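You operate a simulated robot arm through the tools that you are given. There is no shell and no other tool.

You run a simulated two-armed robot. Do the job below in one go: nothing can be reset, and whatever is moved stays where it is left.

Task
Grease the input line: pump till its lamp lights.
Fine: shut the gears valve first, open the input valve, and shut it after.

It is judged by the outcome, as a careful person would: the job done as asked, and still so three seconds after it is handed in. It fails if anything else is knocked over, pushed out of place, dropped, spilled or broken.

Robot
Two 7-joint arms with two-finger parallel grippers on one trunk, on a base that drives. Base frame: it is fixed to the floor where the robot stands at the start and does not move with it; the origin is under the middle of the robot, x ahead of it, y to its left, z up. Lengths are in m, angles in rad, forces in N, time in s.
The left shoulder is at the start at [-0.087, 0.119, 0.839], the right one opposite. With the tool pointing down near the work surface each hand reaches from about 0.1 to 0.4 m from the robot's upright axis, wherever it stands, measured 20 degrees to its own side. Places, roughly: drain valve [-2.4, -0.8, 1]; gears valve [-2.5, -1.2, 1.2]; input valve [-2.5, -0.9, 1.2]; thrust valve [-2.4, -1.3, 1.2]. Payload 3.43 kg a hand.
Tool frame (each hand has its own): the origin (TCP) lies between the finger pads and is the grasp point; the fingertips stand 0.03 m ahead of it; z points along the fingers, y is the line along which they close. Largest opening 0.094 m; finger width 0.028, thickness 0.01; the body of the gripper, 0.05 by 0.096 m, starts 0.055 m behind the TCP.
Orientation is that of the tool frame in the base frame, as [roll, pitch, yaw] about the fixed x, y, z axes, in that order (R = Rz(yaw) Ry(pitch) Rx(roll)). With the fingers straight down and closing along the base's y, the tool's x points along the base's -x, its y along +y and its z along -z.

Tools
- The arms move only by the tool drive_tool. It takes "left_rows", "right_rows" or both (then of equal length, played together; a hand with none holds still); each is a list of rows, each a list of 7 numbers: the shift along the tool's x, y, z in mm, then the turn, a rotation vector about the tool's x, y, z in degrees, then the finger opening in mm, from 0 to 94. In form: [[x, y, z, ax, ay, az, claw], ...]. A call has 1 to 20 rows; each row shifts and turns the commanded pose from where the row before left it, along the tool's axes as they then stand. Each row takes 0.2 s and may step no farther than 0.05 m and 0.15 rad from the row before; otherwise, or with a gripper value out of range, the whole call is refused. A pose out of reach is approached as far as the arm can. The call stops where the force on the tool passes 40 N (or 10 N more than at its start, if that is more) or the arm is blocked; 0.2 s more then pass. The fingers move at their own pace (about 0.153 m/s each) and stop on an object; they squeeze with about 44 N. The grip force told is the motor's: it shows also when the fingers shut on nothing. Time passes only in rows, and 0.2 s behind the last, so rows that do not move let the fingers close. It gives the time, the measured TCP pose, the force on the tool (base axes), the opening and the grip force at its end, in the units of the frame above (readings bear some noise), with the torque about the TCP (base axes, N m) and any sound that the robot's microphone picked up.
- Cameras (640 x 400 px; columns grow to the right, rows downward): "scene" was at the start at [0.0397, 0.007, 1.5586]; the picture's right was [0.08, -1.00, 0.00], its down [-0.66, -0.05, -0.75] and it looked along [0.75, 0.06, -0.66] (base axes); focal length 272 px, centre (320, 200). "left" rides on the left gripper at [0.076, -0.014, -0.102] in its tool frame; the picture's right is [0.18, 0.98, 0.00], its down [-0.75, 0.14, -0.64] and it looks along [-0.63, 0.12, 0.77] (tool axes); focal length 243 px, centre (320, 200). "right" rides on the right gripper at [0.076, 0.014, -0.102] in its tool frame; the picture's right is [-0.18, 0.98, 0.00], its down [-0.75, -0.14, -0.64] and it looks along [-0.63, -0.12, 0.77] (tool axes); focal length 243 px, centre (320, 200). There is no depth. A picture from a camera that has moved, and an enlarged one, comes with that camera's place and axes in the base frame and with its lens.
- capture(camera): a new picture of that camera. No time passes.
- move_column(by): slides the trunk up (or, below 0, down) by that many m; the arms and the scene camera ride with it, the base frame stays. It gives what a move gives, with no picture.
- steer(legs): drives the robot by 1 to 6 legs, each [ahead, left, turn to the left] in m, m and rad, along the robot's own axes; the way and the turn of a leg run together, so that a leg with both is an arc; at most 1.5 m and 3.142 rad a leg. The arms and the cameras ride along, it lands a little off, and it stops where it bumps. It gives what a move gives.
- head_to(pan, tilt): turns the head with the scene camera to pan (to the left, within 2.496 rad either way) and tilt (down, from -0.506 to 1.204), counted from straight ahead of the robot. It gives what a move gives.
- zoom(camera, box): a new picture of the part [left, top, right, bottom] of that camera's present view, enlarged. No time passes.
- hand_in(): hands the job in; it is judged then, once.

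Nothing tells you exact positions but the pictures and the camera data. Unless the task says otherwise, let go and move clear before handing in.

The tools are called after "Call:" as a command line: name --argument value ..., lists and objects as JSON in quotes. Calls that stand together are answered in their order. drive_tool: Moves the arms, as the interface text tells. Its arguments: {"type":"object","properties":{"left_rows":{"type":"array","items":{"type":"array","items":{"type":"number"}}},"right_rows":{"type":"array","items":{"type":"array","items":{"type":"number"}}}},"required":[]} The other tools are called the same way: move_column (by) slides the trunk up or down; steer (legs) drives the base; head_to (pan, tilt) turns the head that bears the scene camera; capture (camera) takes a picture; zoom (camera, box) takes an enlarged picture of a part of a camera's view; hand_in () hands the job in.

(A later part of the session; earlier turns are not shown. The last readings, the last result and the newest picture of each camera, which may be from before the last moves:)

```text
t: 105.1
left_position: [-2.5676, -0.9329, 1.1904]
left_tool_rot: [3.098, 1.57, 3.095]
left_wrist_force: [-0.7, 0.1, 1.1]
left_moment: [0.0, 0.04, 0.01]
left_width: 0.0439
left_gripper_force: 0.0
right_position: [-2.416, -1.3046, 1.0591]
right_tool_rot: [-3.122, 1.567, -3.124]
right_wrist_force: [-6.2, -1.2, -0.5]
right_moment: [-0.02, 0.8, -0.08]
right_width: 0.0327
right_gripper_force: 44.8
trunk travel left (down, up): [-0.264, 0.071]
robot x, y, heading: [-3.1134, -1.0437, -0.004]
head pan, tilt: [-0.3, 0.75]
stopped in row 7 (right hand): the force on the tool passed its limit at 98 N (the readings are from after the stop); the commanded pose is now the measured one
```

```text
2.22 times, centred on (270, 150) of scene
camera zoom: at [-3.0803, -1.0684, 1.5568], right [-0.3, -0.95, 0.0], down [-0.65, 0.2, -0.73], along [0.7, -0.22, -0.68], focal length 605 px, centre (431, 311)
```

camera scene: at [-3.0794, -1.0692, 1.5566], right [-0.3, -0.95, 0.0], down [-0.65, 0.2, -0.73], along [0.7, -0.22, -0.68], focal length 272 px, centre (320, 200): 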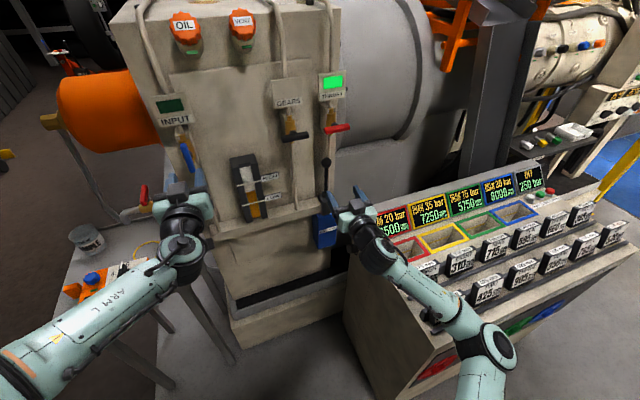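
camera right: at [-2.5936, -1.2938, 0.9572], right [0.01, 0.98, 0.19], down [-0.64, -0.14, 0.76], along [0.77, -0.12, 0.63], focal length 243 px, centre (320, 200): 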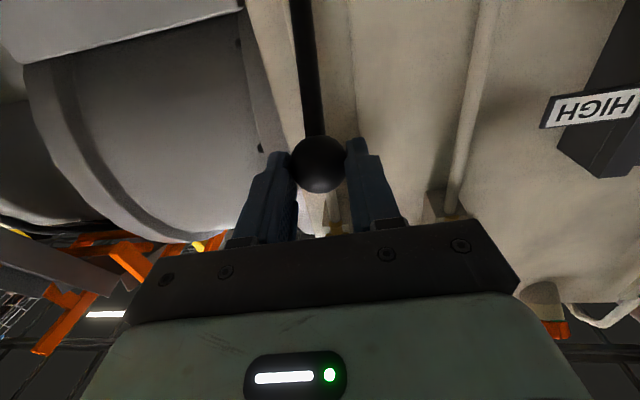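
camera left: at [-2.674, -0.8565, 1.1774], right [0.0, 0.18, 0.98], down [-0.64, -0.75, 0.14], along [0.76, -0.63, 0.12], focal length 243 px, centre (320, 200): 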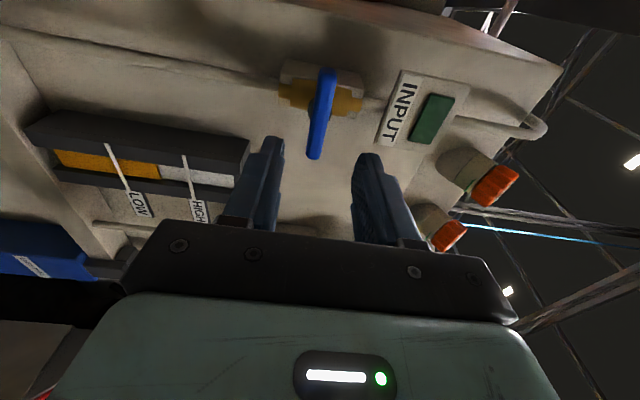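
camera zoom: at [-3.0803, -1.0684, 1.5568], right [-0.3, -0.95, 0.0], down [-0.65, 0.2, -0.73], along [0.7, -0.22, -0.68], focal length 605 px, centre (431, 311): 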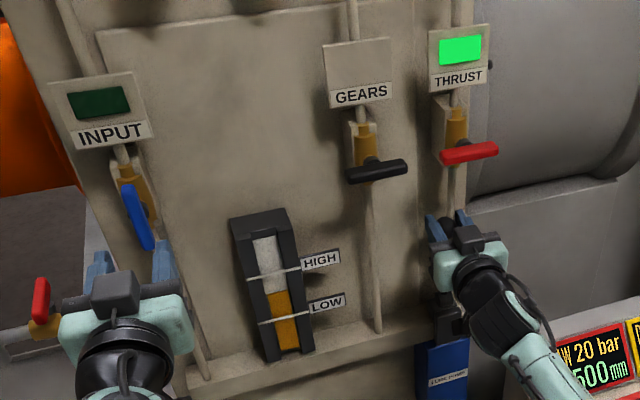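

The lever is back at its upright stop. I'll release it, pull both hands back, and lower the trunk so the hand works at a better relative height.

Call:
drive_tool --right_rows '[[0, 0, 0, 0, 0, 0, 70], [0, 0, 0, 0, 0, 0, 70], [0, 0, -30, 0, 0, 0, 70], [0, 0, -40, 0, 0, 0, 70], [-35, 0, -30, 0, 0, 0, 70], [-40, 0, 0, 0, 0, 0, 70], [-40, 0, 0, 0, 0, 0, 70], [-40, 0, 0, 0, 0, 0, 70]]' --left_rows '[[0, 0, -30, 0, 0, 0, 44], [0, 0, -30, 0, 0, 0, 44], [0, 0, 0, 0, 0, 0, 44], [0, 0, 0, 0, 0, 0, 44], [0, 0, 0, 0, 0, 0, 44], [0, 0, 0, 0, 0, 0, 44], [0, 0, 0, 0, 0, 0, 44], [0, 0, 0, 0, 0, 0, 44]]'

Call:
head_to --pan -0.4 --tilt 0.9

Call:
capture --camera "scene"

```text
t: 106.9
left_position: [-2.6274, -0.9339, 1.1918]
left_tool_rot: [-1.45, 1.569, -1.45]
left_wrist_force: [0.0, 0.4, 0.1]
left_moment: [-0.03, -0.02, -0.02]
left_width: 0.0438
left_gripper_force: 0.1
right_position: [-2.5143, -1.3007, 1.2142]
right_tool_rot: [-3.132, 1.566, -3.132]
right_wrist_force: [0.2, -0.6, 1.1]
right_moment: [-0.04, -0.03, 0.02]
right_width: 0.0701
right_gripper_force: 0.0
trunk travel left (down, up): [-0.264, 0.071]
robot x, y, heading: [-3.1171, -1.045, -0.003]
head pan, tilt: [-0.3, 0.75]
```

```text
t: 107.6
left_position: [-2.628, -0.9332, 1.1901]
left_tool_rot: [-2.842, 1.57, -2.846]
left_wrist_force: [-0.5, 0.7, -0.7]
left_moment: [0.02, -0.01, 0.03]
left_width: 0.0443
left_gripper_force: 0.1
right_position: [-2.5142, -1.3011, 1.2139]
right_tool_rot: [3.056, 1.569, 3.056]
right_wrist_force: [-0.1, 0.3, 0.1]
right_moment: [-0.01, 0.01, 0.01]
right_width: 0.0697
right_gripper_force: 0.0
trunk travel left (down, up): [-0.264, 0.071]
robot x, y, heading: [-3.1113, -1.0454, -0.004]
head pan, tilt: [-0.4, 0.901]
```

```text
taken
camera scene: at [-3.089, -1.0733, 1.5447], right [-0.39, -0.92, 0.0], down [-0.72, 0.31, -0.62], along [0.57, -0.24, -0.78], focal length 272 px, centre (320, 200)
```

scene: 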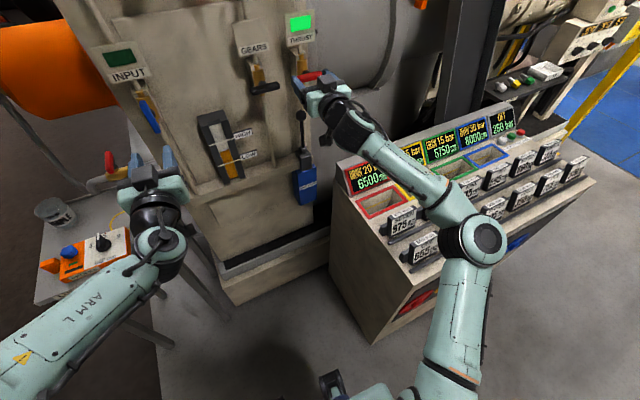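

The console is too close under my right elbow to lower the trunk safely. Instead I'll pitch the right hand about 35° downward to suit the arm better, and approach the knob again from above and in front.

Call:
drive_tool --right_rows '[[0, 0, -40, 0, 0, 0, 70], [0, 0, 0, 0, 7, 0, 70], [0, 0, 0, 0, 7, 0, 70], [0, 0, 0, 0, 7, 0, 70], [0, 0, 0, 0, 7, 0, 70], [0, 0, 0, 0, 7, 0, 70], [14.5, 0, 30.5, 0, 0, 0, 80], [14.5, 0, 30.5, 0, 0, 0, 80], [14.5, 0, 30.5, 0, 0, 0, 80], [0, 0, 0, 0, 0, 0, 80]]'

Call:
head_to --pan -0.3 --tilt 0.75

Call:
capture --camera "scene"

Call:
capture --camera "right"

```text
t: 109.8
left_position: [-2.6281, -0.9331, 1.1907]
left_tool_rot: [2.087, 1.57, 2.082]
left_wrist_force: [0.1, 0.9, 0.6]
left_moment: [0.02, -0.01, 0.0]
left_width: 0.0443
left_gripper_force: 0.1
right_position: [-2.5061, -1.3011, 1.1254]
right_tool_rot: [3.14, 0.958, 3.139]
right_wrist_force: [0.8, -0.2, 1.4]
right_moment: [0.0, 0.02, 0.04]
right_width: 0.08
right_gripper_force: 0.1
trunk travel left (down, up): [-0.264, 0.071]
robot x, y, heading: [-3.113, -1.043, -0.005]
head pan, tilt: [-0.4, 0.901]
```

```text
t: 110.5
left_position: [-2.6272, -0.9342, 1.19]
left_tool_rot: [-3.057, 1.57, -3.061]
left_wrist_force: [-0.3, -0.1, 0.3]
left_moment: [-0.01, 0.01, -0.01]
left_width: 0.0439
left_gripper_force: 0.2
right_position: [-2.5061, -1.301, 1.1253]
right_tool_rot: [3.141, 0.959, 3.14]
right_wrist_force: [-0.1, 0.1, 0.2]
right_moment: [0.01, -0.03, -0.01]
right_width: 0.0798
right_gripper_force: 0.0
trunk travel left (down, up): [-0.264, 0.071]
robot x, y, heading: [-3.1134, -1.0456, -0.005]
head pan, tilt: [-0.3, 0.75]
```

```text
taken
camera scene: at [-3.0794, -1.0685, 1.5566], right [-0.3, -0.95, 0.0], down [-0.65, 0.2, -0.73], along [0.7, -0.22, -0.68], focal length 272 px, centre (320, 200)
```

scene: 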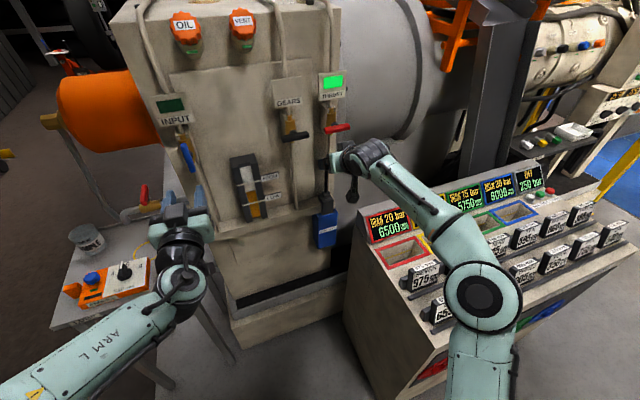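

```text
taken
camera right: at [-2.634, -1.2872, 1.1221], right [0.11, 0.98, 0.15], down [-0.09, -0.14, 0.99], along [0.99, -0.12, 0.07], focal length 243 px, centre (320, 200)
```

right: 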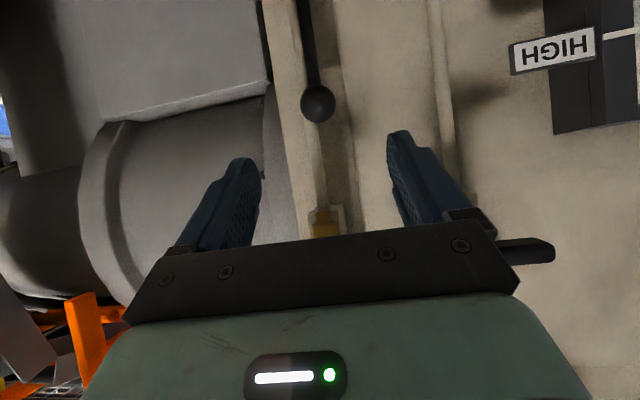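

The knob lines up as predicted. I'll slide the open fingers around it without gripping, and rehearse the stroke path to check the arm can reach all of it.

Call:
drive_tool --right_rows '[[0, -3, 40, 0, 0, 0, 80], [0, 0, 40, 0, 0, 0, 80], [0, 0, 38, 0, 0, 0, 80], [0, 0, 0, 0, 0, 0, 80]]'

Call:
capture --camera "right"

Call:
zoom --camera "scene" --box '[270, 100, 430, 260]'

```text
t: 111.5
left_position: [-2.6278, -0.9329, 1.191]
left_tool_rot: [0.842, 1.57, 0.837]
left_wrist_force: [-0.8, 0.2, 0.0]
left_moment: [-0.05, -0.05, -0.02]
left_width: 0.0442
left_gripper_force: 0.0
right_position: [-2.4262, -1.3038, 1.0564]
right_tool_rot: [-3.141, 0.956, 3.141]
right_wrist_force: [1.0, -0.6, 0.1]
right_moment: [-0.01, 0.01, -0.03]
right_width: 0.08
right_gripper_force: 0.1
right hand out of reach, approached as far as the arm can: row 3
trunk travel left (down, up): [-0.264, 0.071]
robot x, y, heading: [-3.1153, -1.0479, -0.004]
head pan, tilt: [-0.3, 0.75]
```

```text
taken
camera right: at [-2.5545, -1.2903, 1.0542], right [0.11, 0.98, 0.15], down [-0.09, -0.14, 0.99], along [0.99, -0.12, 0.07], focal length 243 px, centre (320, 200)
```

right: 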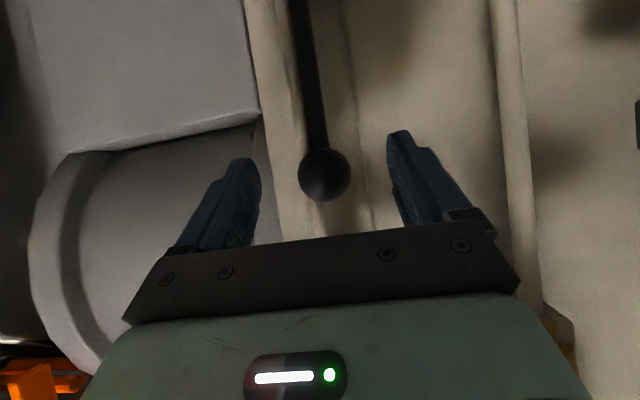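

```text
2.50 times, centred on (350, 180) of scene
camera zoom: at [-3.0794, -1.0682, 1.5566], right [-0.3, -0.95, 0.0], down [-0.65, 0.2, -0.73], along [0.7, -0.22, -0.68], focal length 680 px, centre (245, 250)
```

zoom: 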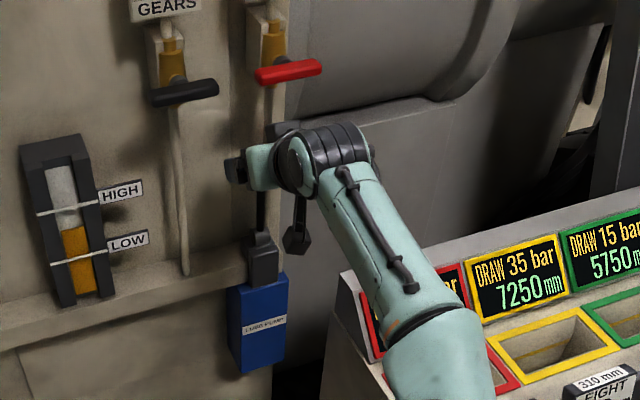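

From this angle the knob is just beyond reach. I'll back the hand out and drive 6 cm closer.

Call:
drive_tool --right_rows '[[0, 0, -40, 0, 0, 0, 80], [0, 0, -40, 0, 0, 0, 80], [0, 0, -40, 0, 0, 0, 80]]'

Call:
steer --legs '[[0.06, 0, 0]]'

Call:
capture --camera "right"

Call:
capture --camera "scene"

```text
t: 112.3
left_position: [-2.629, -0.9338, 1.192]
left_tool_rot: [-0.08, 1.568, -0.085]
left_wrist_force: [1.1, -0.1, -0.4]
left_moment: [0.0, -0.04, 0.0]
left_width: 0.0442
left_gripper_force: 0.0
right_position: [-2.5258, -1.3067, 1.1269]
right_tool_rot: [3.141, 0.957, 3.139]
right_wrist_force: [-0.6, -0.3, -0.7]
right_moment: [0.0, -0.03, 0.0]
right_width: 0.0799
right_gripper_force: 0.0
trunk travel left (down, up): [-0.264, 0.071]
robot x, y, heading: [-3.112, -1.0474, -0.008]
head pan, tilt: [-0.3, 0.75]
```

```text
t: 113.2
left_position: [-2.5676, -0.9341, 1.1898]
left_tool_rot: [-3.115, 1.569, -3.118]
left_wrist_force: [1.2, -0.2, 0.0]
left_moment: [-0.02, -0.04, 0.02]
left_width: 0.0441
left_gripper_force: 0.0
right_position: [-2.4629, -1.3074, 1.1259]
right_tool_rot: [3.142, 0.957, 3.139]
right_wrist_force: [-0.4, 0.1, -0.3]
right_moment: [0.0, -0.01, 0.01]
right_width: 0.08
right_gripper_force: 0.1
trunk travel left (down, up): [-0.264, 0.071]
robot x, y, heading: [-3.0536, -1.042, -0.005]
head pan, tilt: [-0.3, 0.75]
```

```text
taken
camera right: at [-2.5916, -1.2925, 1.123], right [0.11, 0.98, 0.15], down [-0.09, -0.14, 0.99], along [0.99, -0.12, 0.07], focal length 243 px, centre (320, 200)
```

right: 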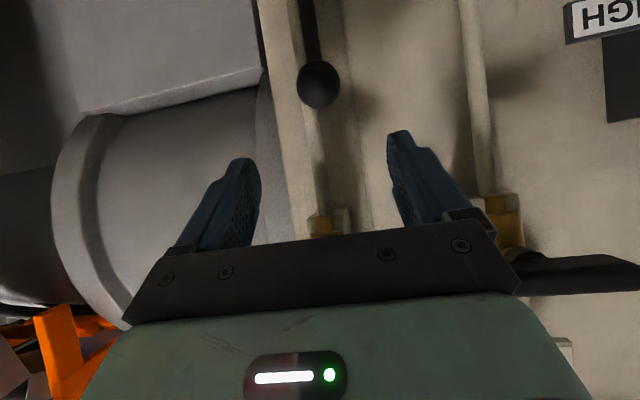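

```text
taken
camera scene: at [-3.0187, -1.0687, 1.5565], right [-0.3, -0.95, 0.0], down [-0.65, 0.2, -0.73], along [0.7, -0.22, -0.68], focal length 272 px, centre (320, 200)
```

scene: 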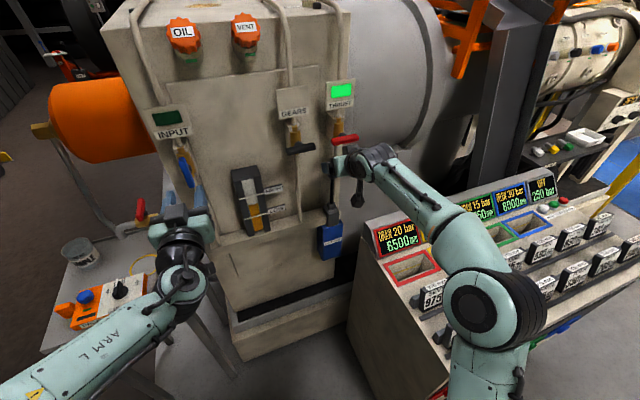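

I'll line up with the knob and slide the open fingers around it.

Call:
drive_tool --right_rows '[[25, 3, 0, 0, 0, 0, 80], [0, 0, 30, 0, 0, 0, 80], [0, 0, 30, 0, 0, 0, 80], [0, 0, 27, 0, 0, 0, 80], [0, 0, 0, 0, 0, 0, 80]]'

Call:
capture --camera "right"

```text
t: 114.5
left_position: [-2.5693, -0.934, 1.1914]
left_tool_rot: [3.036, 1.57, 3.034]
left_wrist_force: [-0.5, -0.4, 0.5]
left_moment: [-0.01, 0.02, 0.0]
left_width: 0.044
left_gripper_force: 0.1
right_position: [-2.4071, -1.3022, 1.0569]
right_tool_rot: [3.142, 0.957, 3.139]
right_wrist_force: [0.3, -0.1, 0.1]
right_moment: [0.0, -0.04, 0.01]
right_width: 0.08
right_gripper_force: 0.0
trunk travel left (down, up): [-0.264, 0.071]
robot x, y, heading: [-3.054, -1.0448, -0.003]
head pan, tilt: [-0.3, 0.75]
```

```text
taken
camera right: at [-2.5354, -1.2888, 1.0533], right [0.11, 0.98, 0.15], down [-0.09, -0.14, 0.99], along [0.99, -0.12, 0.07], focal length 243 px, centre (320, 200)
```

right: 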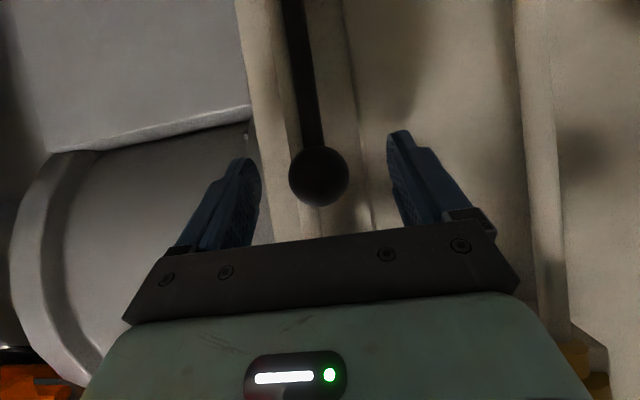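

The knob sits well between the pads. I'll rehearse the full pull arc with the fingers still open.

Call:
drive_tool --right_rows '[[7.2, 0, -11.5, 0, 0, 0, 80], [8.3, 0, -10.7, 0, 0, 0, 80], [9.35, 0, -9.7, 0, 0, 0, 80], [10.4, 0, -8.7, 0, 0, 0, 80], [11.25, 0, -7.5, 0, 0, 0, 80], [11.9, 0, -6.3, 0, 0, 0, 80], [12.5, 0, -5.1, 0, 0, 0, 80], [13, 0, -3.7, 0, 0, 0, 80], [13.4, 0, -2.35, 0, 0, 0, 80], [13.5, 0, -0.9, 0, 0, 0, 80], [0, 0, 0, 0, 0, 0, 80]]'

Call:
capture --camera "scene"

```text
t: 116.8
left_position: [-2.5679, -0.935, 1.1918]
left_tool_rot: [0.224, 1.569, 0.222]
left_wrist_force: [0.4, 0.8, 0.5]
left_moment: [-0.03, -0.01, 0.01]
left_width: 0.0442
left_gripper_force: 0.0
right_position: [-2.5265, -1.3045, 1.0039]
right_tool_rot: [3.14, 0.959, 3.14]
right_wrist_force: [0.5, -0.2, -0.8]
right_moment: [0.02, 0.0, 0.01]
right_width: 0.0797
right_gripper_force: 0.0
trunk travel left (down, up): [-0.264, 0.071]
robot x, y, heading: [-3.0542, -1.0487, -0.006]
head pan, tilt: [-0.3, 0.75]
```

```text
taken
camera scene: at [-3.0197, -1.0687, 1.5566], right [-0.3, -0.95, 0.0], down [-0.65, 0.2, -0.73], along [0.7, -0.22, -0.68], focal length 272 px, centre (320, 200)
```

scene: 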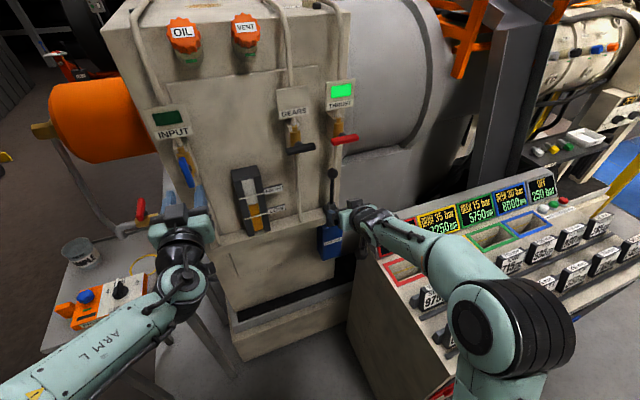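

The whole arc is within reach. I'll go back up the same path and grip the knob.

Call:
drive_tool --right_rows '[[-13.5, 0, 0.9, 0, 0, 0, 80], [-13.4, 0, 2.35, 0, 0, 0, 80], [-13, 0, 3.7, 0, 0, 0, 80], [-12.5, 0, 5.1, 0, 0, 0, 80], [-11.9, 0, 6.3, 0, 0, 0, 80], [-11.25, 0, 7.5, 0, 0, 0, 80], [-10.4, 0, 8.7, 0, 0, 0, 80], [-9.35, 0, 9.7, 0, 0, 0, 80], [-8.3, 0, 10.7, 0, 0, 0, 80], [-7.2, 0, 11.5, 0, 0, 0, 80], [0, 0, 0, 0, 0, 0, 50], [0, 0, 0, 0, 0, 0, 20], [0, 0, 0, 0, 0, 0, 20], [0, 0, 0, 0, 0, 0, 20]]'

Call:
capture --camera "right"

```text
t: 119.8
left_position: [-2.5683, -0.9326, 1.1916]
left_tool_rot: [0.983, 1.57, 0.978]
left_wrist_force: [0.7, -0.9, -0.2]
left_moment: [0.01, -0.05, 0.03]
left_width: 0.044
left_gripper_force: 0.0
right_position: [-2.4083, -1.3027, 1.0557]
right_tool_rot: [3.141, 0.955, 3.141]
right_wrist_force: [0.2, 1.3, -1.2]
right_moment: [0.15, -0.01, 0.0]
right_width: 0.0333
right_gripper_force: 44.9
trunk travel left (down, up): [-0.264, 0.071]
robot x, y, heading: [-3.0573, -1.0474, -0.005]
head pan, tilt: [-0.3, 0.75]
```

```text
taken
camera right: at [-2.5355, -1.2893, 1.0523], right [0.11, 0.98, 0.15], down [-0.09, -0.14, 0.99], along [0.99, -0.12, 0.07], focal length 243 px, centre (320, 200)
```

right: 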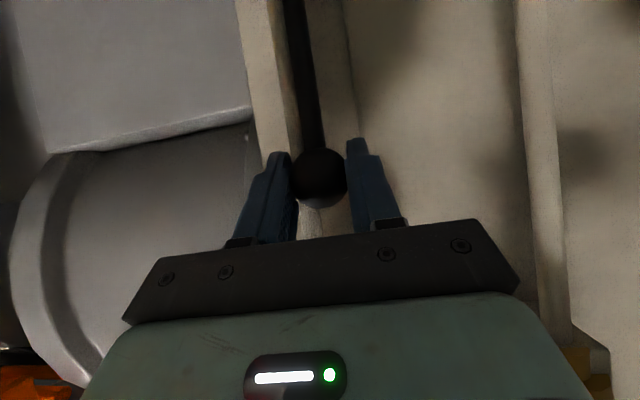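

Gripped cleanly. Now I'll pull the stroke down, watching the force and the lamp.

Call:
drive_tool --right_rows '[[7.2, 0, -11.5, 0, 0, 0, 20], [8.3, 0, -10.7, 0, 0, 0, 20], [9.35, 0, -9.7, 0, 0, 0, 20], [10.4, 0, -8.7, 0, 0, 0, 20], [11.25, 0, -7.5, 0, 0, 0, 20], [11.9, 0, -6.3, 0, 0, 0, 20], [0, 0, 0, 0, 0, 0, 20]]'

Call:
capture --camera "right"

Call:
zoom --camera "scene" --box '[150, 60, 390, 260]'

```text
t: 121.5
left_position: [-2.5664, -0.9382, 1.1897]
left_tool_rot: [2.312, 1.566, 2.309]
left_wrist_force: [0.7, 0.0, -0.6]
left_moment: [0.01, 0.01, -0.02]
left_width: 0.0439
left_gripper_force: 0.1
right_position: [-2.4829, -1.3086, 1.0376]
right_tool_rot: [3.139, 0.954, 3.132]
right_wrist_force: [15.1, -21.0, -7.6]
right_moment: [-0.2, -1.0, -0.32]
right_width: 0.033
right_gripper_force: 44.7
trunk travel left (down, up): [-0.264, 0.071]
robot x, y, heading: [-3.0539, -1.0443, -0.005]
head pan, tilt: [-0.3, 0.75]
```

```text
taken
camera right: at [-2.6123, -1.2935, 1.0349], right [0.11, 0.98, 0.15], down [-0.09, -0.14, 0.99], along [0.99, -0.13, 0.07], focal length 243 px, centre (320, 200)
```

right: 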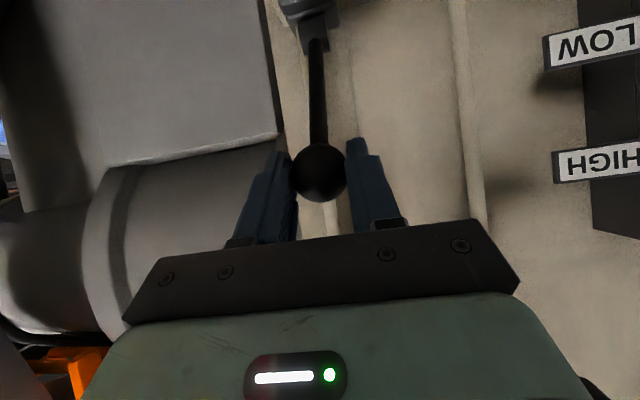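

```text
2.00 times, centred on (270, 160) of scene
camera zoom: at [-3.0167, -1.0724, 1.5565], right [-0.3, -0.95, 0.0], down [-0.65, 0.21, -0.73], along [0.7, -0.22, -0.68], focal length 544 px, centre (420, 280)
```

zoom: 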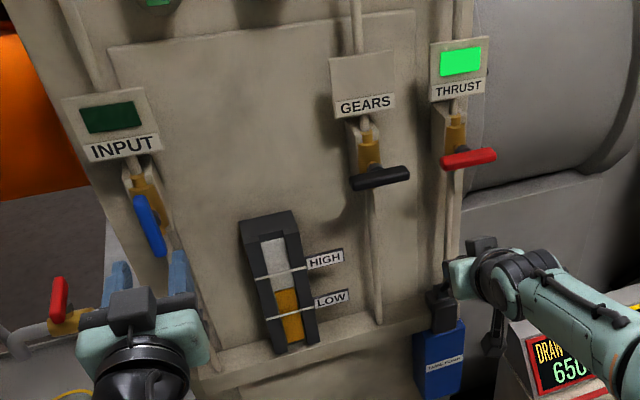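

The lever follows, but a sideways force of 21 N suggests its swing plane is slightly skewed. I'll ease 5 mm sideways and see whether that drops.

Call:
drive_tool --right_rows '[[0, -5, 0, 0, 0, 0, 20], [0, 0, 0, 0, 0, 0, 20]]'

```text
t: 122.0
left_position: [-2.5666, -0.9358, 1.1904]
left_tool_rot: [2.367, 1.569, 2.361]
left_wrist_force: [0.4, 0.2, 0.0]
left_moment: [0.01, 0.02, -0.02]
left_width: 0.044
left_gripper_force: 0.0
right_position: [-2.4841, -1.3092, 1.0369]
right_tool_rot: [3.137, 0.954, 3.138]
right_wrist_force: [9.1, -11.4, -6.4]
right_moment: [0.02, -0.36, -0.1]
right_width: 0.0329
right_gripper_force: 44.7
trunk travel left (down, up): [-0.264, 0.071]
robot x, y, heading: [-3.0542, -1.0467, -0.004]
head pan, tilt: [-0.3, 0.75]
```

That halved the side force, so the plane is indeed skewed. I'll continue the pull with a small sideways component.

Call:
drive_tool --right_rows '[[6, -3, -2.5, 0, 0, 0, 20], [6.5, -1, -2.5, 0, 0, 0, 20], [6.5, -0.5, -2, 0, 0, 0, 20], [6.5, -0.5, -1.7, 0, 0, 0, 20], [0, 0, 0, 0, 0, 0, 20]]'

Call:
zoom --camera "scene" --box '[150, 60, 390, 260]'

Call:
capture --camera "right"

```text
t: 123.2
left_position: [-2.5662, -0.9327, 1.1901]
left_tool_rot: [-2.608, 1.57, -2.611]
left_wrist_force: [0.8, -0.3, 0.1]
left_moment: [-0.01, 0.03, 0.01]
left_width: 0.0441
left_gripper_force: 0.0
right_position: [-2.5063, -1.31, 1.0228]
right_tool_rot: [3.138, 0.958, -3.139]
right_wrist_force: [14.7, 10.8, -3.0]
right_moment: [0.17, -1.28, 0.27]
right_width: 0.0329
right_gripper_force: 44.8
trunk travel left (down, up): [-0.264, 0.071]
robot x, y, heading: [-3.0563, -1.0445, -0.008]
head pan, tilt: [-0.3, 0.75]
```

```text
2.00 times, centred on (270, 160) of scene
camera zoom: at [-3.0172, -1.067, 1.5566], right [-0.3, -0.95, 0.0], down [-0.65, 0.2, -0.73], along [0.7, -0.22, -0.68], focal length 544 px, centre (420, 280)
```

zoom: 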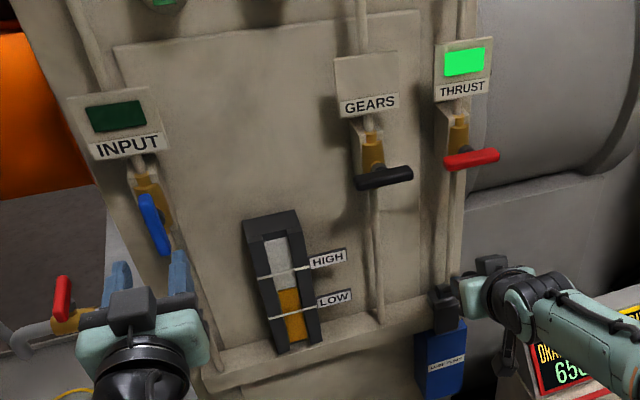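

```text
taken
camera right: at [-2.6341, -1.2964, 1.0206], right [0.1, 0.98, 0.15], down [-0.09, -0.14, 0.99], along [0.99, -0.12, 0.07], focal length 243 px, centre (320, 200)
```

right: 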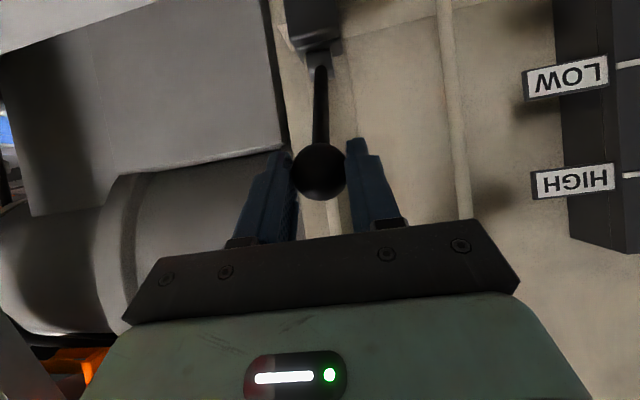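

Call:
drive_tool --right_rows '[[12.5, 2, -4.4, 0, 0, 0, 20], [13.2, 0, -3.2, 0, 0, 0, 20], [13.4, 0, -1.8, 0, 0, 0, 20], [0, 0, 0, 0, 0, 0, 20]]'

Call:
zoom --camera "scene" --box '[150, 60, 390, 260]'

Call:
capture --camera "right"

```text
t: 124.1
left_position: [-2.5636, -0.935, 1.1909]
left_tool_rot: [2.975, 1.568, 2.972]
left_wrist_force: [-0.3, -1.1, 0.6]
left_moment: [-0.01, 0.02, 0.04]
left_width: 0.0438
left_gripper_force: 0.0
right_position: [-2.53, -1.3101, 1.0009]
right_tool_rot: [3.141, 0.976, 3.141]
right_wrist_force: [23.5, -0.2, -6.3]
right_moment: [-0.17, 0.03, -0.23]
right_width: 0.033
right_gripper_force: 44.8
trunk travel left (down, up): [-0.264, 0.071]
robot x, y, heading: [-3.0556, -1.0468, -0.005]
head pan, tilt: [-0.3, 0.75]
stopped in row 4 (right hand): the force on the tool passed its limit at 41 N (the readings are from after the stop); the commanded pose is now the measured one
```

```text
2.00 times, centred on (270, 160) of scene
camera zoom: at [-3.0149, -1.0696, 1.5563], right [-0.3, -0.95, 0.0], down [-0.65, 0.2, -0.73], along [0.7, -0.22, -0.68], focal length 544 px, centre (420, 280)
```

zoom: 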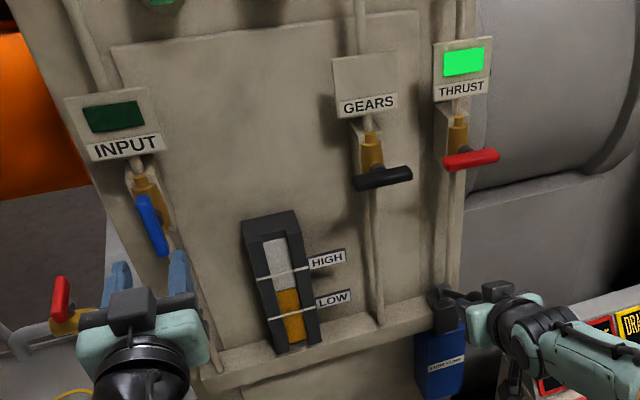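

```text
taken
camera right: at [-2.658, -1.2972, 0.9966], right [0.1, 0.98, 0.15], down [-0.11, -0.14, 0.98], along [0.99, -0.12, 0.09], focal length 243 px, centre (320, 200)
```

right: 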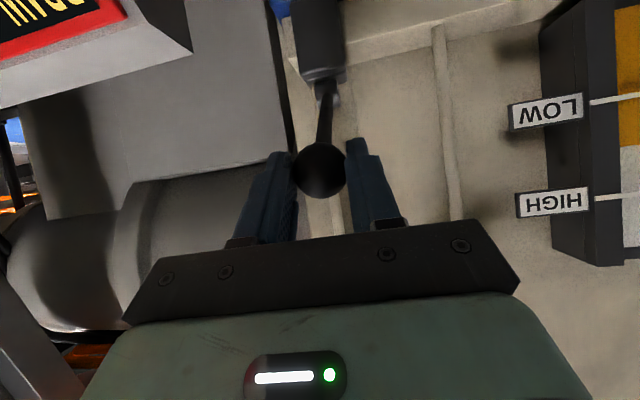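

That's the bottom stop: the stroke runs from TCP [-2.408, 1.056] to [-2.530, 1.001], with about 7 mm of sideways drift. Now the return stroke up.

Call:
drive_tool --right_rows '[[-13.5, 0, 0.9, 0, 0, 0, 20], [-13.4, 0, 2.35, 0, 0, 0, 20], [-13, 0, 3.7, 0, 0, 0, 20], [-12.5, 0.5, 5.1, 0, 0, 0, 20], [-11.9, 1, 6.3, 0, 0, 0, 20], [-11.25, 1, 7.5, 0, 0, 0, 20], [-10.4, 1, 8.7, 0, 0, 0, 20], [-9.35, 1, 9.7, 0, 0, 0, 20], [-8.3, 1, 10.7, 0, 0, 0, 20], [-7.2, 1, 11.5, 0, 0, 0, 20], [0, 0, 0, 0, 0, 0, 20]]'

Call:
zoom --camera "scene" --box '[150, 60, 390, 260]'

```text
t: 126.5
left_position: [-2.57, -0.9341, 1.1918]
left_tool_rot: [-0.686, 1.57, -0.688]
left_wrist_force: [0.0, -0.3, 0.4]
left_moment: [0.0, -0.02, -0.03]
left_width: 0.044
left_gripper_force: 0.0
right_position: [-2.4177, -1.3042, 1.0624]
right_tool_rot: [3.142, 0.984, 3.138]
right_wrist_force: [-5.1, 8.5, 14.4]
right_moment: [0.21, 0.54, 0.13]
right_width: 0.0331
right_gripper_force: 44.9
trunk travel left (down, up): [-0.264, 0.071]
robot x, y, heading: [-3.0539, -1.0426, -0.0]
head pan, tilt: [-0.3, 0.75]
```

```text
2.00 times, centred on (270, 160) of scene
camera zoom: at [-3.0218, -1.0667, 1.5568], right [-0.3, -0.95, 0.0], down [-0.65, 0.2, -0.73], along [0.7, -0.22, -0.68], focal length 544 px, centre (420, 280)
```

zoom: 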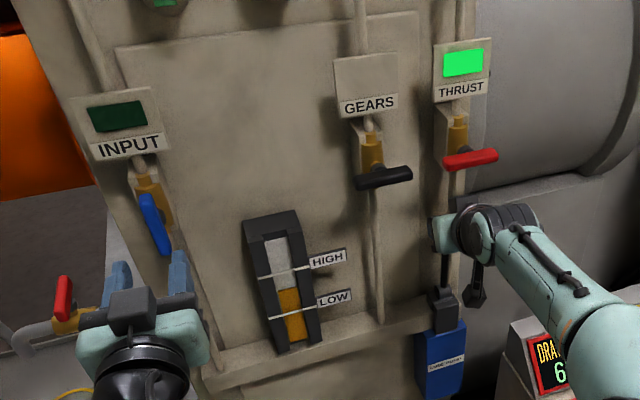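

Call:
drive_tool --right_rows '[[0.5, 0, 3.5, 0, 0, 0, 20], [0.5, 0, 3.5, 0, 0, 0, 20], [0, 0, 0, 0, 0, 0, 20]]'

Call:
capture --camera "right"

```text
t: 127.3
left_position: [-2.5737, -0.9325, 1.1923]
left_tool_rot: [-0.45, 1.565, -0.452]
left_wrist_force: [-1.1, -0.3, -0.5]
left_moment: [0.01, 0.02, -0.01]
left_width: 0.0441
left_gripper_force: 0.1
right_position: [-2.4149, -1.3043, 1.0632]
right_tool_rot: [3.141, 0.991, 3.137]
right_wrist_force: [-16.6, 10.8, 30.1]
right_moment: [0.23, -0.63, 0.21]
right_width: 0.0328
right_gripper_force: 45.0
trunk travel left (down, up): [-0.264, 0.071]
robot x, y, heading: [-3.0551, -1.0445, -0.004]
head pan, tilt: [-0.3, 0.75]
```

```text
taken
camera right: at [-2.5425, -1.289, 1.0549], right [0.1, 0.98, 0.15], down [-0.12, -0.14, 0.98], along [0.99, -0.12, 0.11], focal length 243 px, centre (320, 200)
```

right: 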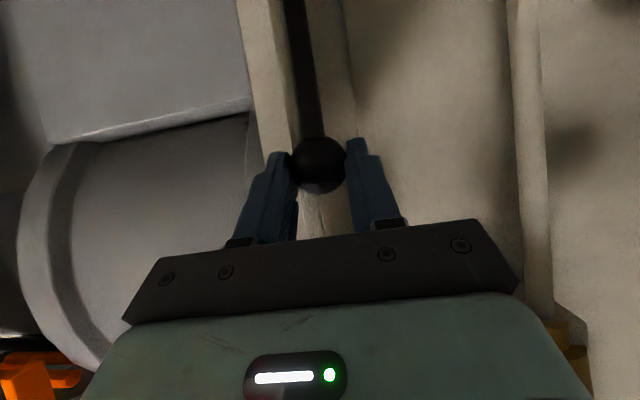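

It's against the upright stop, but the knob has crept toward the fingertips. I'll reopen a little, re-centre and re-grip.

Call:
drive_tool --right_rows '[[0, 0, 0, 0, 0, 0, 50], [0, 0, 0, 0, 0, 0, 50], [0, 0, 0, 0, 0, 0, 50]]'

Call:
capture --camera "right"

Call:
zoom --camera "scene" --box '[150, 60, 390, 260]'

```text
t: 128.1
left_position: [-2.5679, -0.9345, 1.1909]
left_tool_rot: [2.984, 1.57, 2.979]
left_wrist_force: [0.3, 0.1, -0.3]
left_moment: [0.02, -0.01, 0.02]
left_width: 0.0438
left_gripper_force: 0.0
right_position: [-2.4113, -1.3061, 1.0519]
right_tool_rot: [3.141, 0.975, 3.138]
right_wrist_force: [0.1, -0.3, -0.6]
right_moment: [0.0, -0.03, 0.02]
right_width: 0.05
right_gripper_force: 0.1
trunk travel left (down, up): [-0.264, 0.071]
robot x, y, heading: [-3.0547, -1.0442, -0.008]
head pan, tilt: [-0.3, 0.75]
```

```text
taken
camera right: at [-2.5388, -1.2917, 1.0476], right [0.11, 0.98, 0.15], down [-0.11, -0.14, 0.98], along [0.99, -0.12, 0.09], focal length 243 px, centre (320, 200)
```

right: 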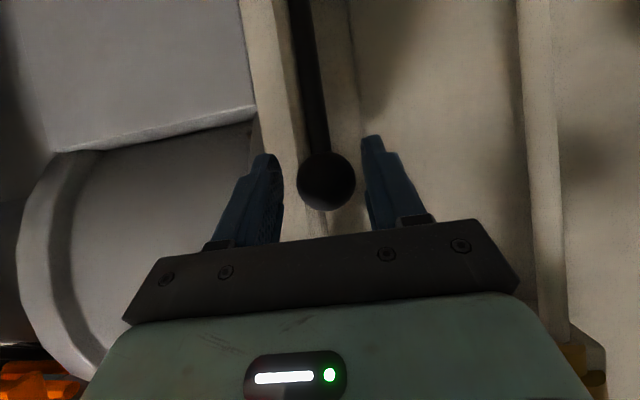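

```text
2.00 times, centred on (270, 160) of scene
camera zoom: at [-3.0191, -1.0689, 1.5566], right [-0.3, -0.95, 0.0], down [-0.65, 0.2, -0.73], along [0.7, -0.22, -0.68], focal length 544 px, centre (420, 280)
```

zoom: 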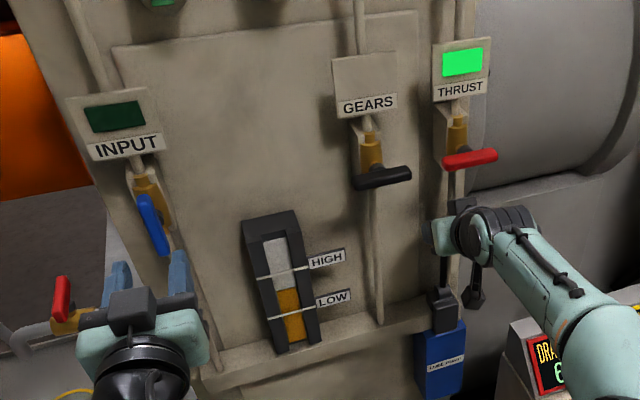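

The arm is springy, so the free position shows the real offset. I'll re-centre on the knob, grip again, and do another full downstroke.

Call:
drive_tool --right_rows '[[-5, 2, 6, 0, 0, 0, 50], [0, 0, 0, 0, 0, 0, 30], [0, 0, 0, 0, 0, 0, 20], [0, 0, 0, 0, 0, 0, 20], [7.2, -1.2, -11.5, 0, 0, 0, 20], [8.3, -1.2, -10.7, 0, 0, 0, 20], [9.35, -1.2, -9.7, 0, 0, 0, 20], [10.4, -1.2, -8.7, 0, 0, 0, 20], [11.25, -1.2, -7.5, 0, 0, 0, 20], [11.9, -1, -6.3, 0, 0, 0, 20], [12.5, 0, -5.1, 0, 0, 0, 20], [13, 0, -3.7, 0, 0, 0, 20], [13.4, 0, -2.35, 0, 0, 0, 20], [13.5, 0, -0.9, 0, 0, 0, 20], [5, 0, 0, 0, 0, 0, 20], [0, 0, 0, 0, 0, 0, 20]]'

Call:
capture --camera "right"

Call:
zoom --camera "scene" --box '[150, 60, 390, 260]'

```text
t: 131.5
left_position: [-2.5665, -0.934, 1.1902]
left_tool_rot: [-0.056, 1.569, -0.06]
left_wrist_force: [-0.9, 0.6, -1.2]
left_moment: [0.01, 0.02, 0.01]
left_width: 0.044
left_gripper_force: 0.1
right_position: [-2.5227, -1.3114, 0.9982]
right_tool_rot: [3.141, 0.982, 3.138]
right_wrist_force: [16.1, -5.8, 16.4]
right_moment: [-0.05, 0.45, -0.07]
right_width: 0.033
right_gripper_force: 44.5
trunk travel left (down, up): [-0.264, 0.071]
robot x, y, heading: [-3.0551, -1.0442, -0.004]
head pan, tilt: [-0.3, 0.75]
```

```text
taken
camera right: at [-2.6506, -1.2968, 0.9923], right [0.11, 0.98, 0.15], down [-0.12, -0.14, 0.98], along [0.99, -0.12, 0.1], focal length 243 px, centre (320, 200)
```

right: 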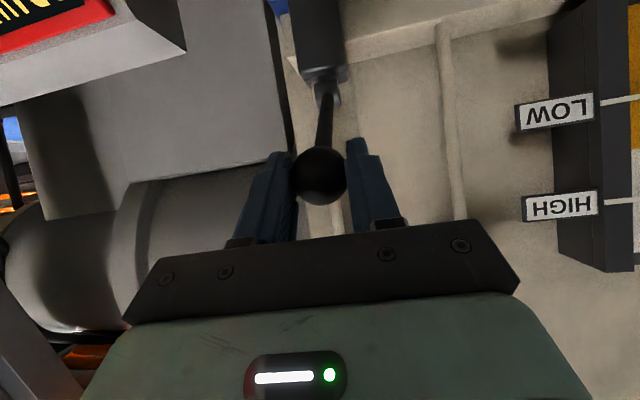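

```text
2.00 times, centred on (270, 160) of scene
camera zoom: at [-3.0182, -1.0689, 1.5567], right [-0.3, -0.95, 0.0], down [-0.65, 0.2, -0.73], along [0.7, -0.22, -0.68], focal length 544 px, centre (420, 280)
```

zoom: 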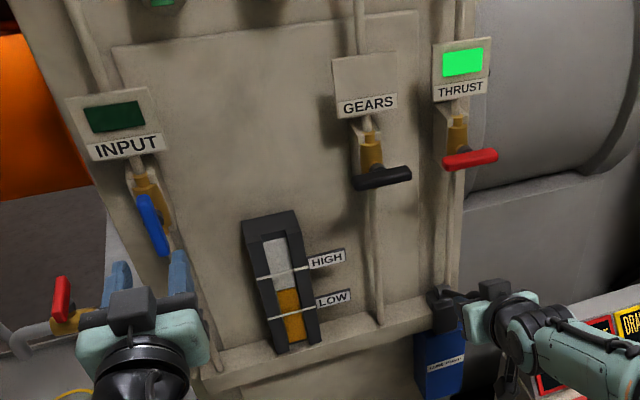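

That was a smooth full downstroke. Now the return up with the same path reversed.

Call:
drive_tool --right_rows '[[-5, 0, 0, 0, 0, 0, 20], [-13.5, 0, 0.9, 0, 0, 0, 20], [-13.4, 0, 2.35, 0, 0, 0, 20], [-13, 0, 3.7, 0, 0, 0, 20], [-12.5, 0, 5.1, 0, 0, 0, 20], [-11.9, 1, 6.3, 0, 0, 0, 20], [-11.25, 1.2, 7.5, 0, 0, 0, 20], [-10.4, 1.2, 8.7, 0, 0, 0, 20], [-9.35, 1.2, 9.7, 0, 0, 0, 20], [-8.3, 1.2, 10.7, 0, 0, 0, 20], [-7.2, 1.2, 11.5, 0, 0, 0, 20], [0, 0, 0, 0, 0, 0, 20]]'

Call:
capture --camera "right"

Call:
zoom --camera "scene" --box '[150, 60, 390, 260]'

```text
t: 134.1
left_position: [-2.5695, -0.9357, 1.1903]
left_tool_rot: [-0.09, 1.569, -0.092]
left_wrist_force: [0.4, 0.9, 0.2]
left_moment: [-0.04, 0.03, 0.0]
left_width: 0.0442
left_gripper_force: 0.1
right_position: [-2.4048, -1.3031, 1.0566]
right_tool_rot: [3.141, 0.983, 3.138]
right_wrist_force: [-4.2, -0.8, 6.3]
right_moment: [-0.01, 0.05, 0.02]
right_width: 0.0333
right_gripper_force: 44.8
trunk travel left (down, up): [-0.264, 0.071]
robot x, y, heading: [-3.0566, -1.0445, -0.002]
head pan, tilt: [-0.3, 0.75]
```

```text
taken
camera right: at [-2.5326, -1.2889, 1.0505], right [0.11, 0.98, 0.15], down [-0.12, -0.14, 0.98], along [0.99, -0.12, 0.1], focal length 243 px, centre (320, 200)
```

right: 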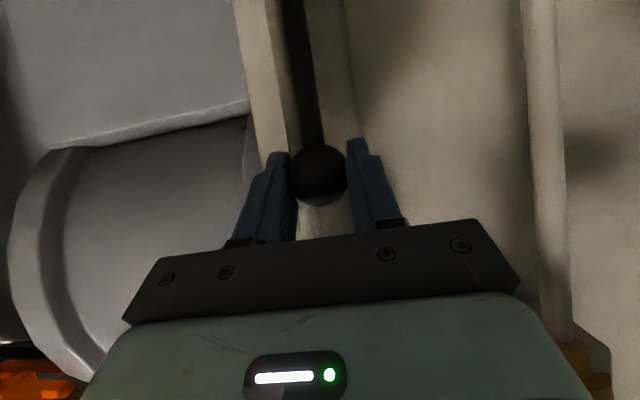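

```text
2.00 times, centred on (270, 160) of scene
camera zoom: at [-3.0207, -1.0687, 1.5567], right [-0.3, -0.95, 0.0], down [-0.65, 0.2, -0.73], along [0.7, -0.22, -0.68], focal length 544 px, centre (420, 280)
```

zoom: 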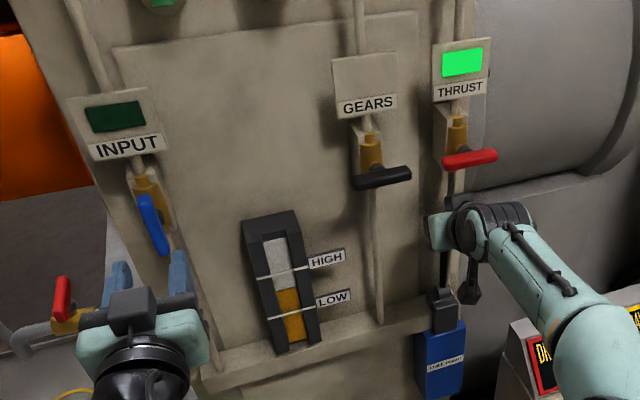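

The return was clean with low force, and the lamp is still dark. I'll do one full down-and-up stroke per call and check the lamp each time.

Call:
drive_tool --right_rows '[[7.2, -1.2, -11.5, 0, 0, 0, 20], [8.3, -1.2, -10.7, 0, 0, 0, 20], [9.35, -1.2, -9.7, 0, 0, 0, 20], [10.4, -1.2, -8.7, 0, 0, 0, 20], [11.25, -1.2, -7.5, 0, 0, 0, 20], [11.9, -1, -6.3, 0, 0, 0, 20], [12.5, 0, -5.1, 0, 0, 0, 20], [26.4, 0, -6.05, 0, 0, 0, 20], [18.5, 0, -0.9, 0, 0, 0, 20], [0, 0, 0, 0, 0, 0, 20], [-18.5, 0, 0.9, 0, 0, 0, 20], [-26.4, 0, 6.05, 0, 0, 0, 20], [-12.5, 0, 5.1, 0, 0, 0, 20], [-11.9, 1, 6.3, 0, 0, 0, 20], [-11.25, 1.2, 7.5, 0, 0, 0, 20], [-10.4, 1.2, 8.7, 0, 0, 0, 20], [-9.35, 1.2, 9.7, 0, 0, 0, 20], [-8.3, 1.2, 10.7, 0, 0, 0, 20], [-7.2, 1.2, 11.5, 0, 0, 0, 20], [0, 0, 0, 0, 0, 0, 20]]'

Call:
zoom --camera "scene" --box '[150, 60, 390, 260]'

Call:
capture --camera "right"

```text
t: 138.3
left_position: [-2.5692, -0.9352, 1.1919]
left_tool_rot: [-0.015, 1.569, -0.018]
left_wrist_force: [-0.1, -0.2, 0.0]
left_moment: [0.02, 0.04, -0.02]
left_width: 0.0439
left_gripper_force: 0.0
right_position: [-2.4037, -1.3037, 1.0559]
right_tool_rot: [-3.141, 0.98, 3.139]
right_wrist_force: [-11.0, -1.2, 8.9]
right_moment: [-0.07, 0.48, -0.03]
right_width: 0.033
right_gripper_force: 45.7
trunk travel left (down, up): [-0.264, 0.071]
robot x, y, heading: [-3.0548, -1.0487, -0.002]
head pan, tilt: [-0.3, 0.75]
```

```text
2.00 times, centred on (270, 160) of scene
camera zoom: at [-3.0222, -1.0688, 1.5567], right [-0.3, -0.95, 0.0], down [-0.65, 0.2, -0.73], along [0.7, -0.22, -0.68], focal length 544 px, centre (420, 280)
```

zoom: 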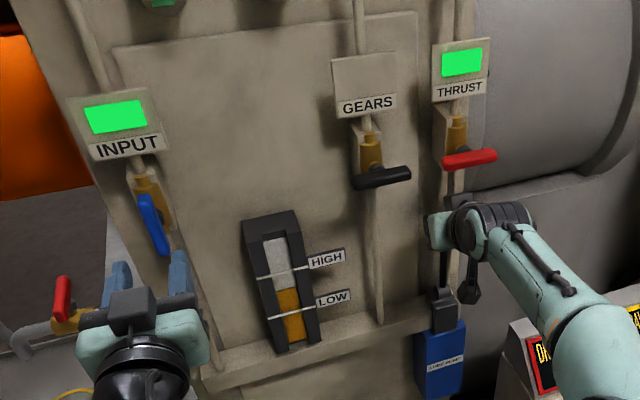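

```text
taken
camera right: at [-2.5329, -1.2889, 1.0512], right [0.11, 0.98, 0.15], down [-0.12, -0.14, 0.98], along [0.99, -0.12, 0.1], focal length 243 px, centre (320, 200)
```

right: 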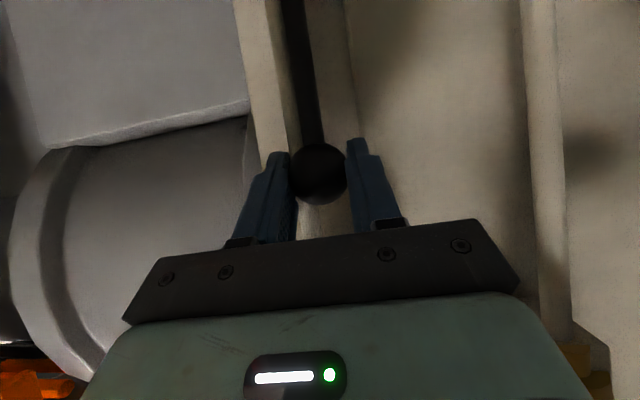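

The INPUT lamp is lit, so pumping is done with the lever left upright. I'll release the knob and back the right hand well clear.

Call:
drive_tool --right_rows '[[0, 0, 0, 0, 0, 0, 70], [0, 0, 0, 0, 0, 0, 70], [0, 0, -30, 0, 0, 0, 70], [0, 0, -40, 0, 0, 0, 70], [0, 0, -40, 0, 0, 0, 70], [0, 0, -40, 0, 0, 0, 70], [0, 0, 0, 0, 0, 0, 70]]'

Call:
head_to --pan 0.0 --tilt 0.6

Call:
capture --camera "scene"

Call:
zoom --camera "scene" --box '[200, 120, 320, 220]'

Call:
capture --camera "left"

```text
t: 139.9
left_position: [-2.5662, -0.9336, 1.1908]
left_tool_rot: [-3.006, 1.57, -3.009]
left_wrist_force: [0.1, -1.0, -0.1]
left_moment: [-0.02, 0.0, -0.01]
left_width: 0.0442
left_gripper_force: 0.0
right_position: [-2.5265, -1.3031, 1.1374]
right_tool_rot: [3.141, 0.977, 3.137]
right_wrist_force: [0.1, 0.1, -0.2]
right_moment: [0.0, 0.01, 0.04]
right_width: 0.07
right_gripper_force: 0.1
trunk travel left (down, up): [-0.264, 0.071]
robot x, y, heading: [-3.0575, -1.0437, 0.0]
head pan, tilt: [-0.3, 0.75]
```

```text
t: 140.7
left_position: [-2.5677, -0.9349, 1.1914]
left_tool_rot: [-0.314, 1.571, -0.317]
left_wrist_force: [0.2, 0.4, -0.7]
left_moment: [-0.01, 0.0, 0.02]
left_width: 0.044
left_gripper_force: 0.0
right_position: [-2.5271, -1.3037, 1.1388]
right_tool_rot: [3.141, 0.976, 3.138]
right_wrist_force: [0.4, -0.1, -0.9]
right_moment: [0.0, -0.02, 0.0]
right_width: 0.0699
right_gripper_force: 0.0
trunk travel left (down, up): [-0.264, 0.071]
robot x, y, heading: [-3.054, -1.0501, -0.006]
head pan, tilt: [0.0, 0.6]
```

```text
taken
camera scene: at [-3.0101, -1.0444, 1.5694], right [0.0, -1.0, 0.0], down [-0.57, 0.0, -0.82], along [0.82, 0.0, -0.57], focal length 272 px, centre (320, 200)
```

scene: 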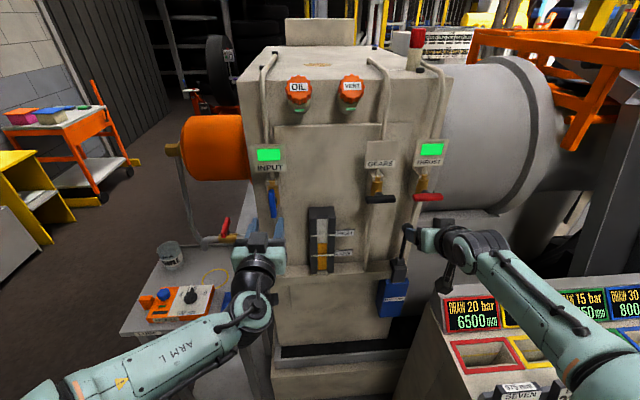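

```text
4.00 times, centred on (260, 170) of scene
camera zoom: at [-3.0101, -1.0444, 1.5694], right [0.0, -1.0, 0.0], down [-0.57, 0.0, -0.82], along [0.82, 0.0, -0.57], focal length 1089 px, centre (560, 320)
```

zoom: 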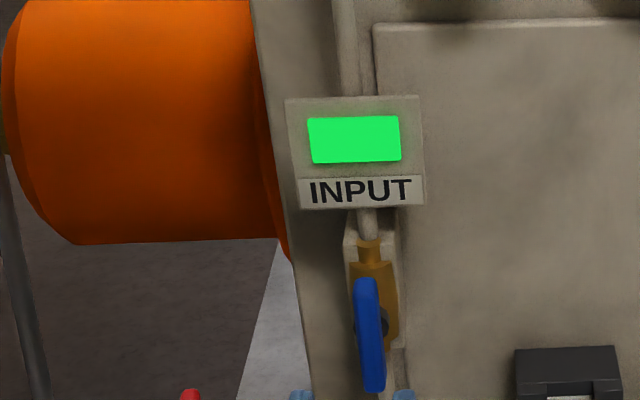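

```text
taken
camera left: at [-2.67, -0.9493, 1.1165], right [0.0, 0.98, -0.18], down [-0.64, 0.14, 0.75], along [0.77, 0.12, 0.63], focal length 243 px, centre (320, 200)
```

left: 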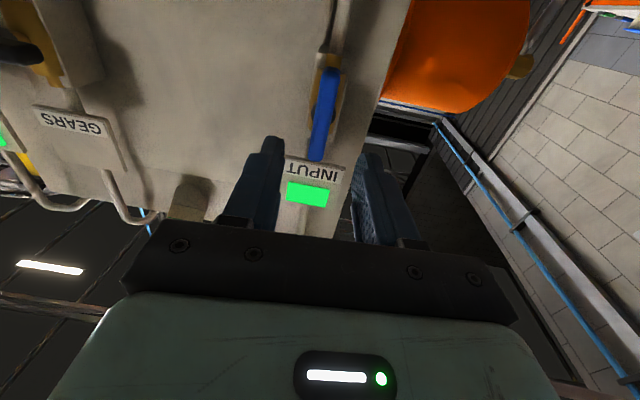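

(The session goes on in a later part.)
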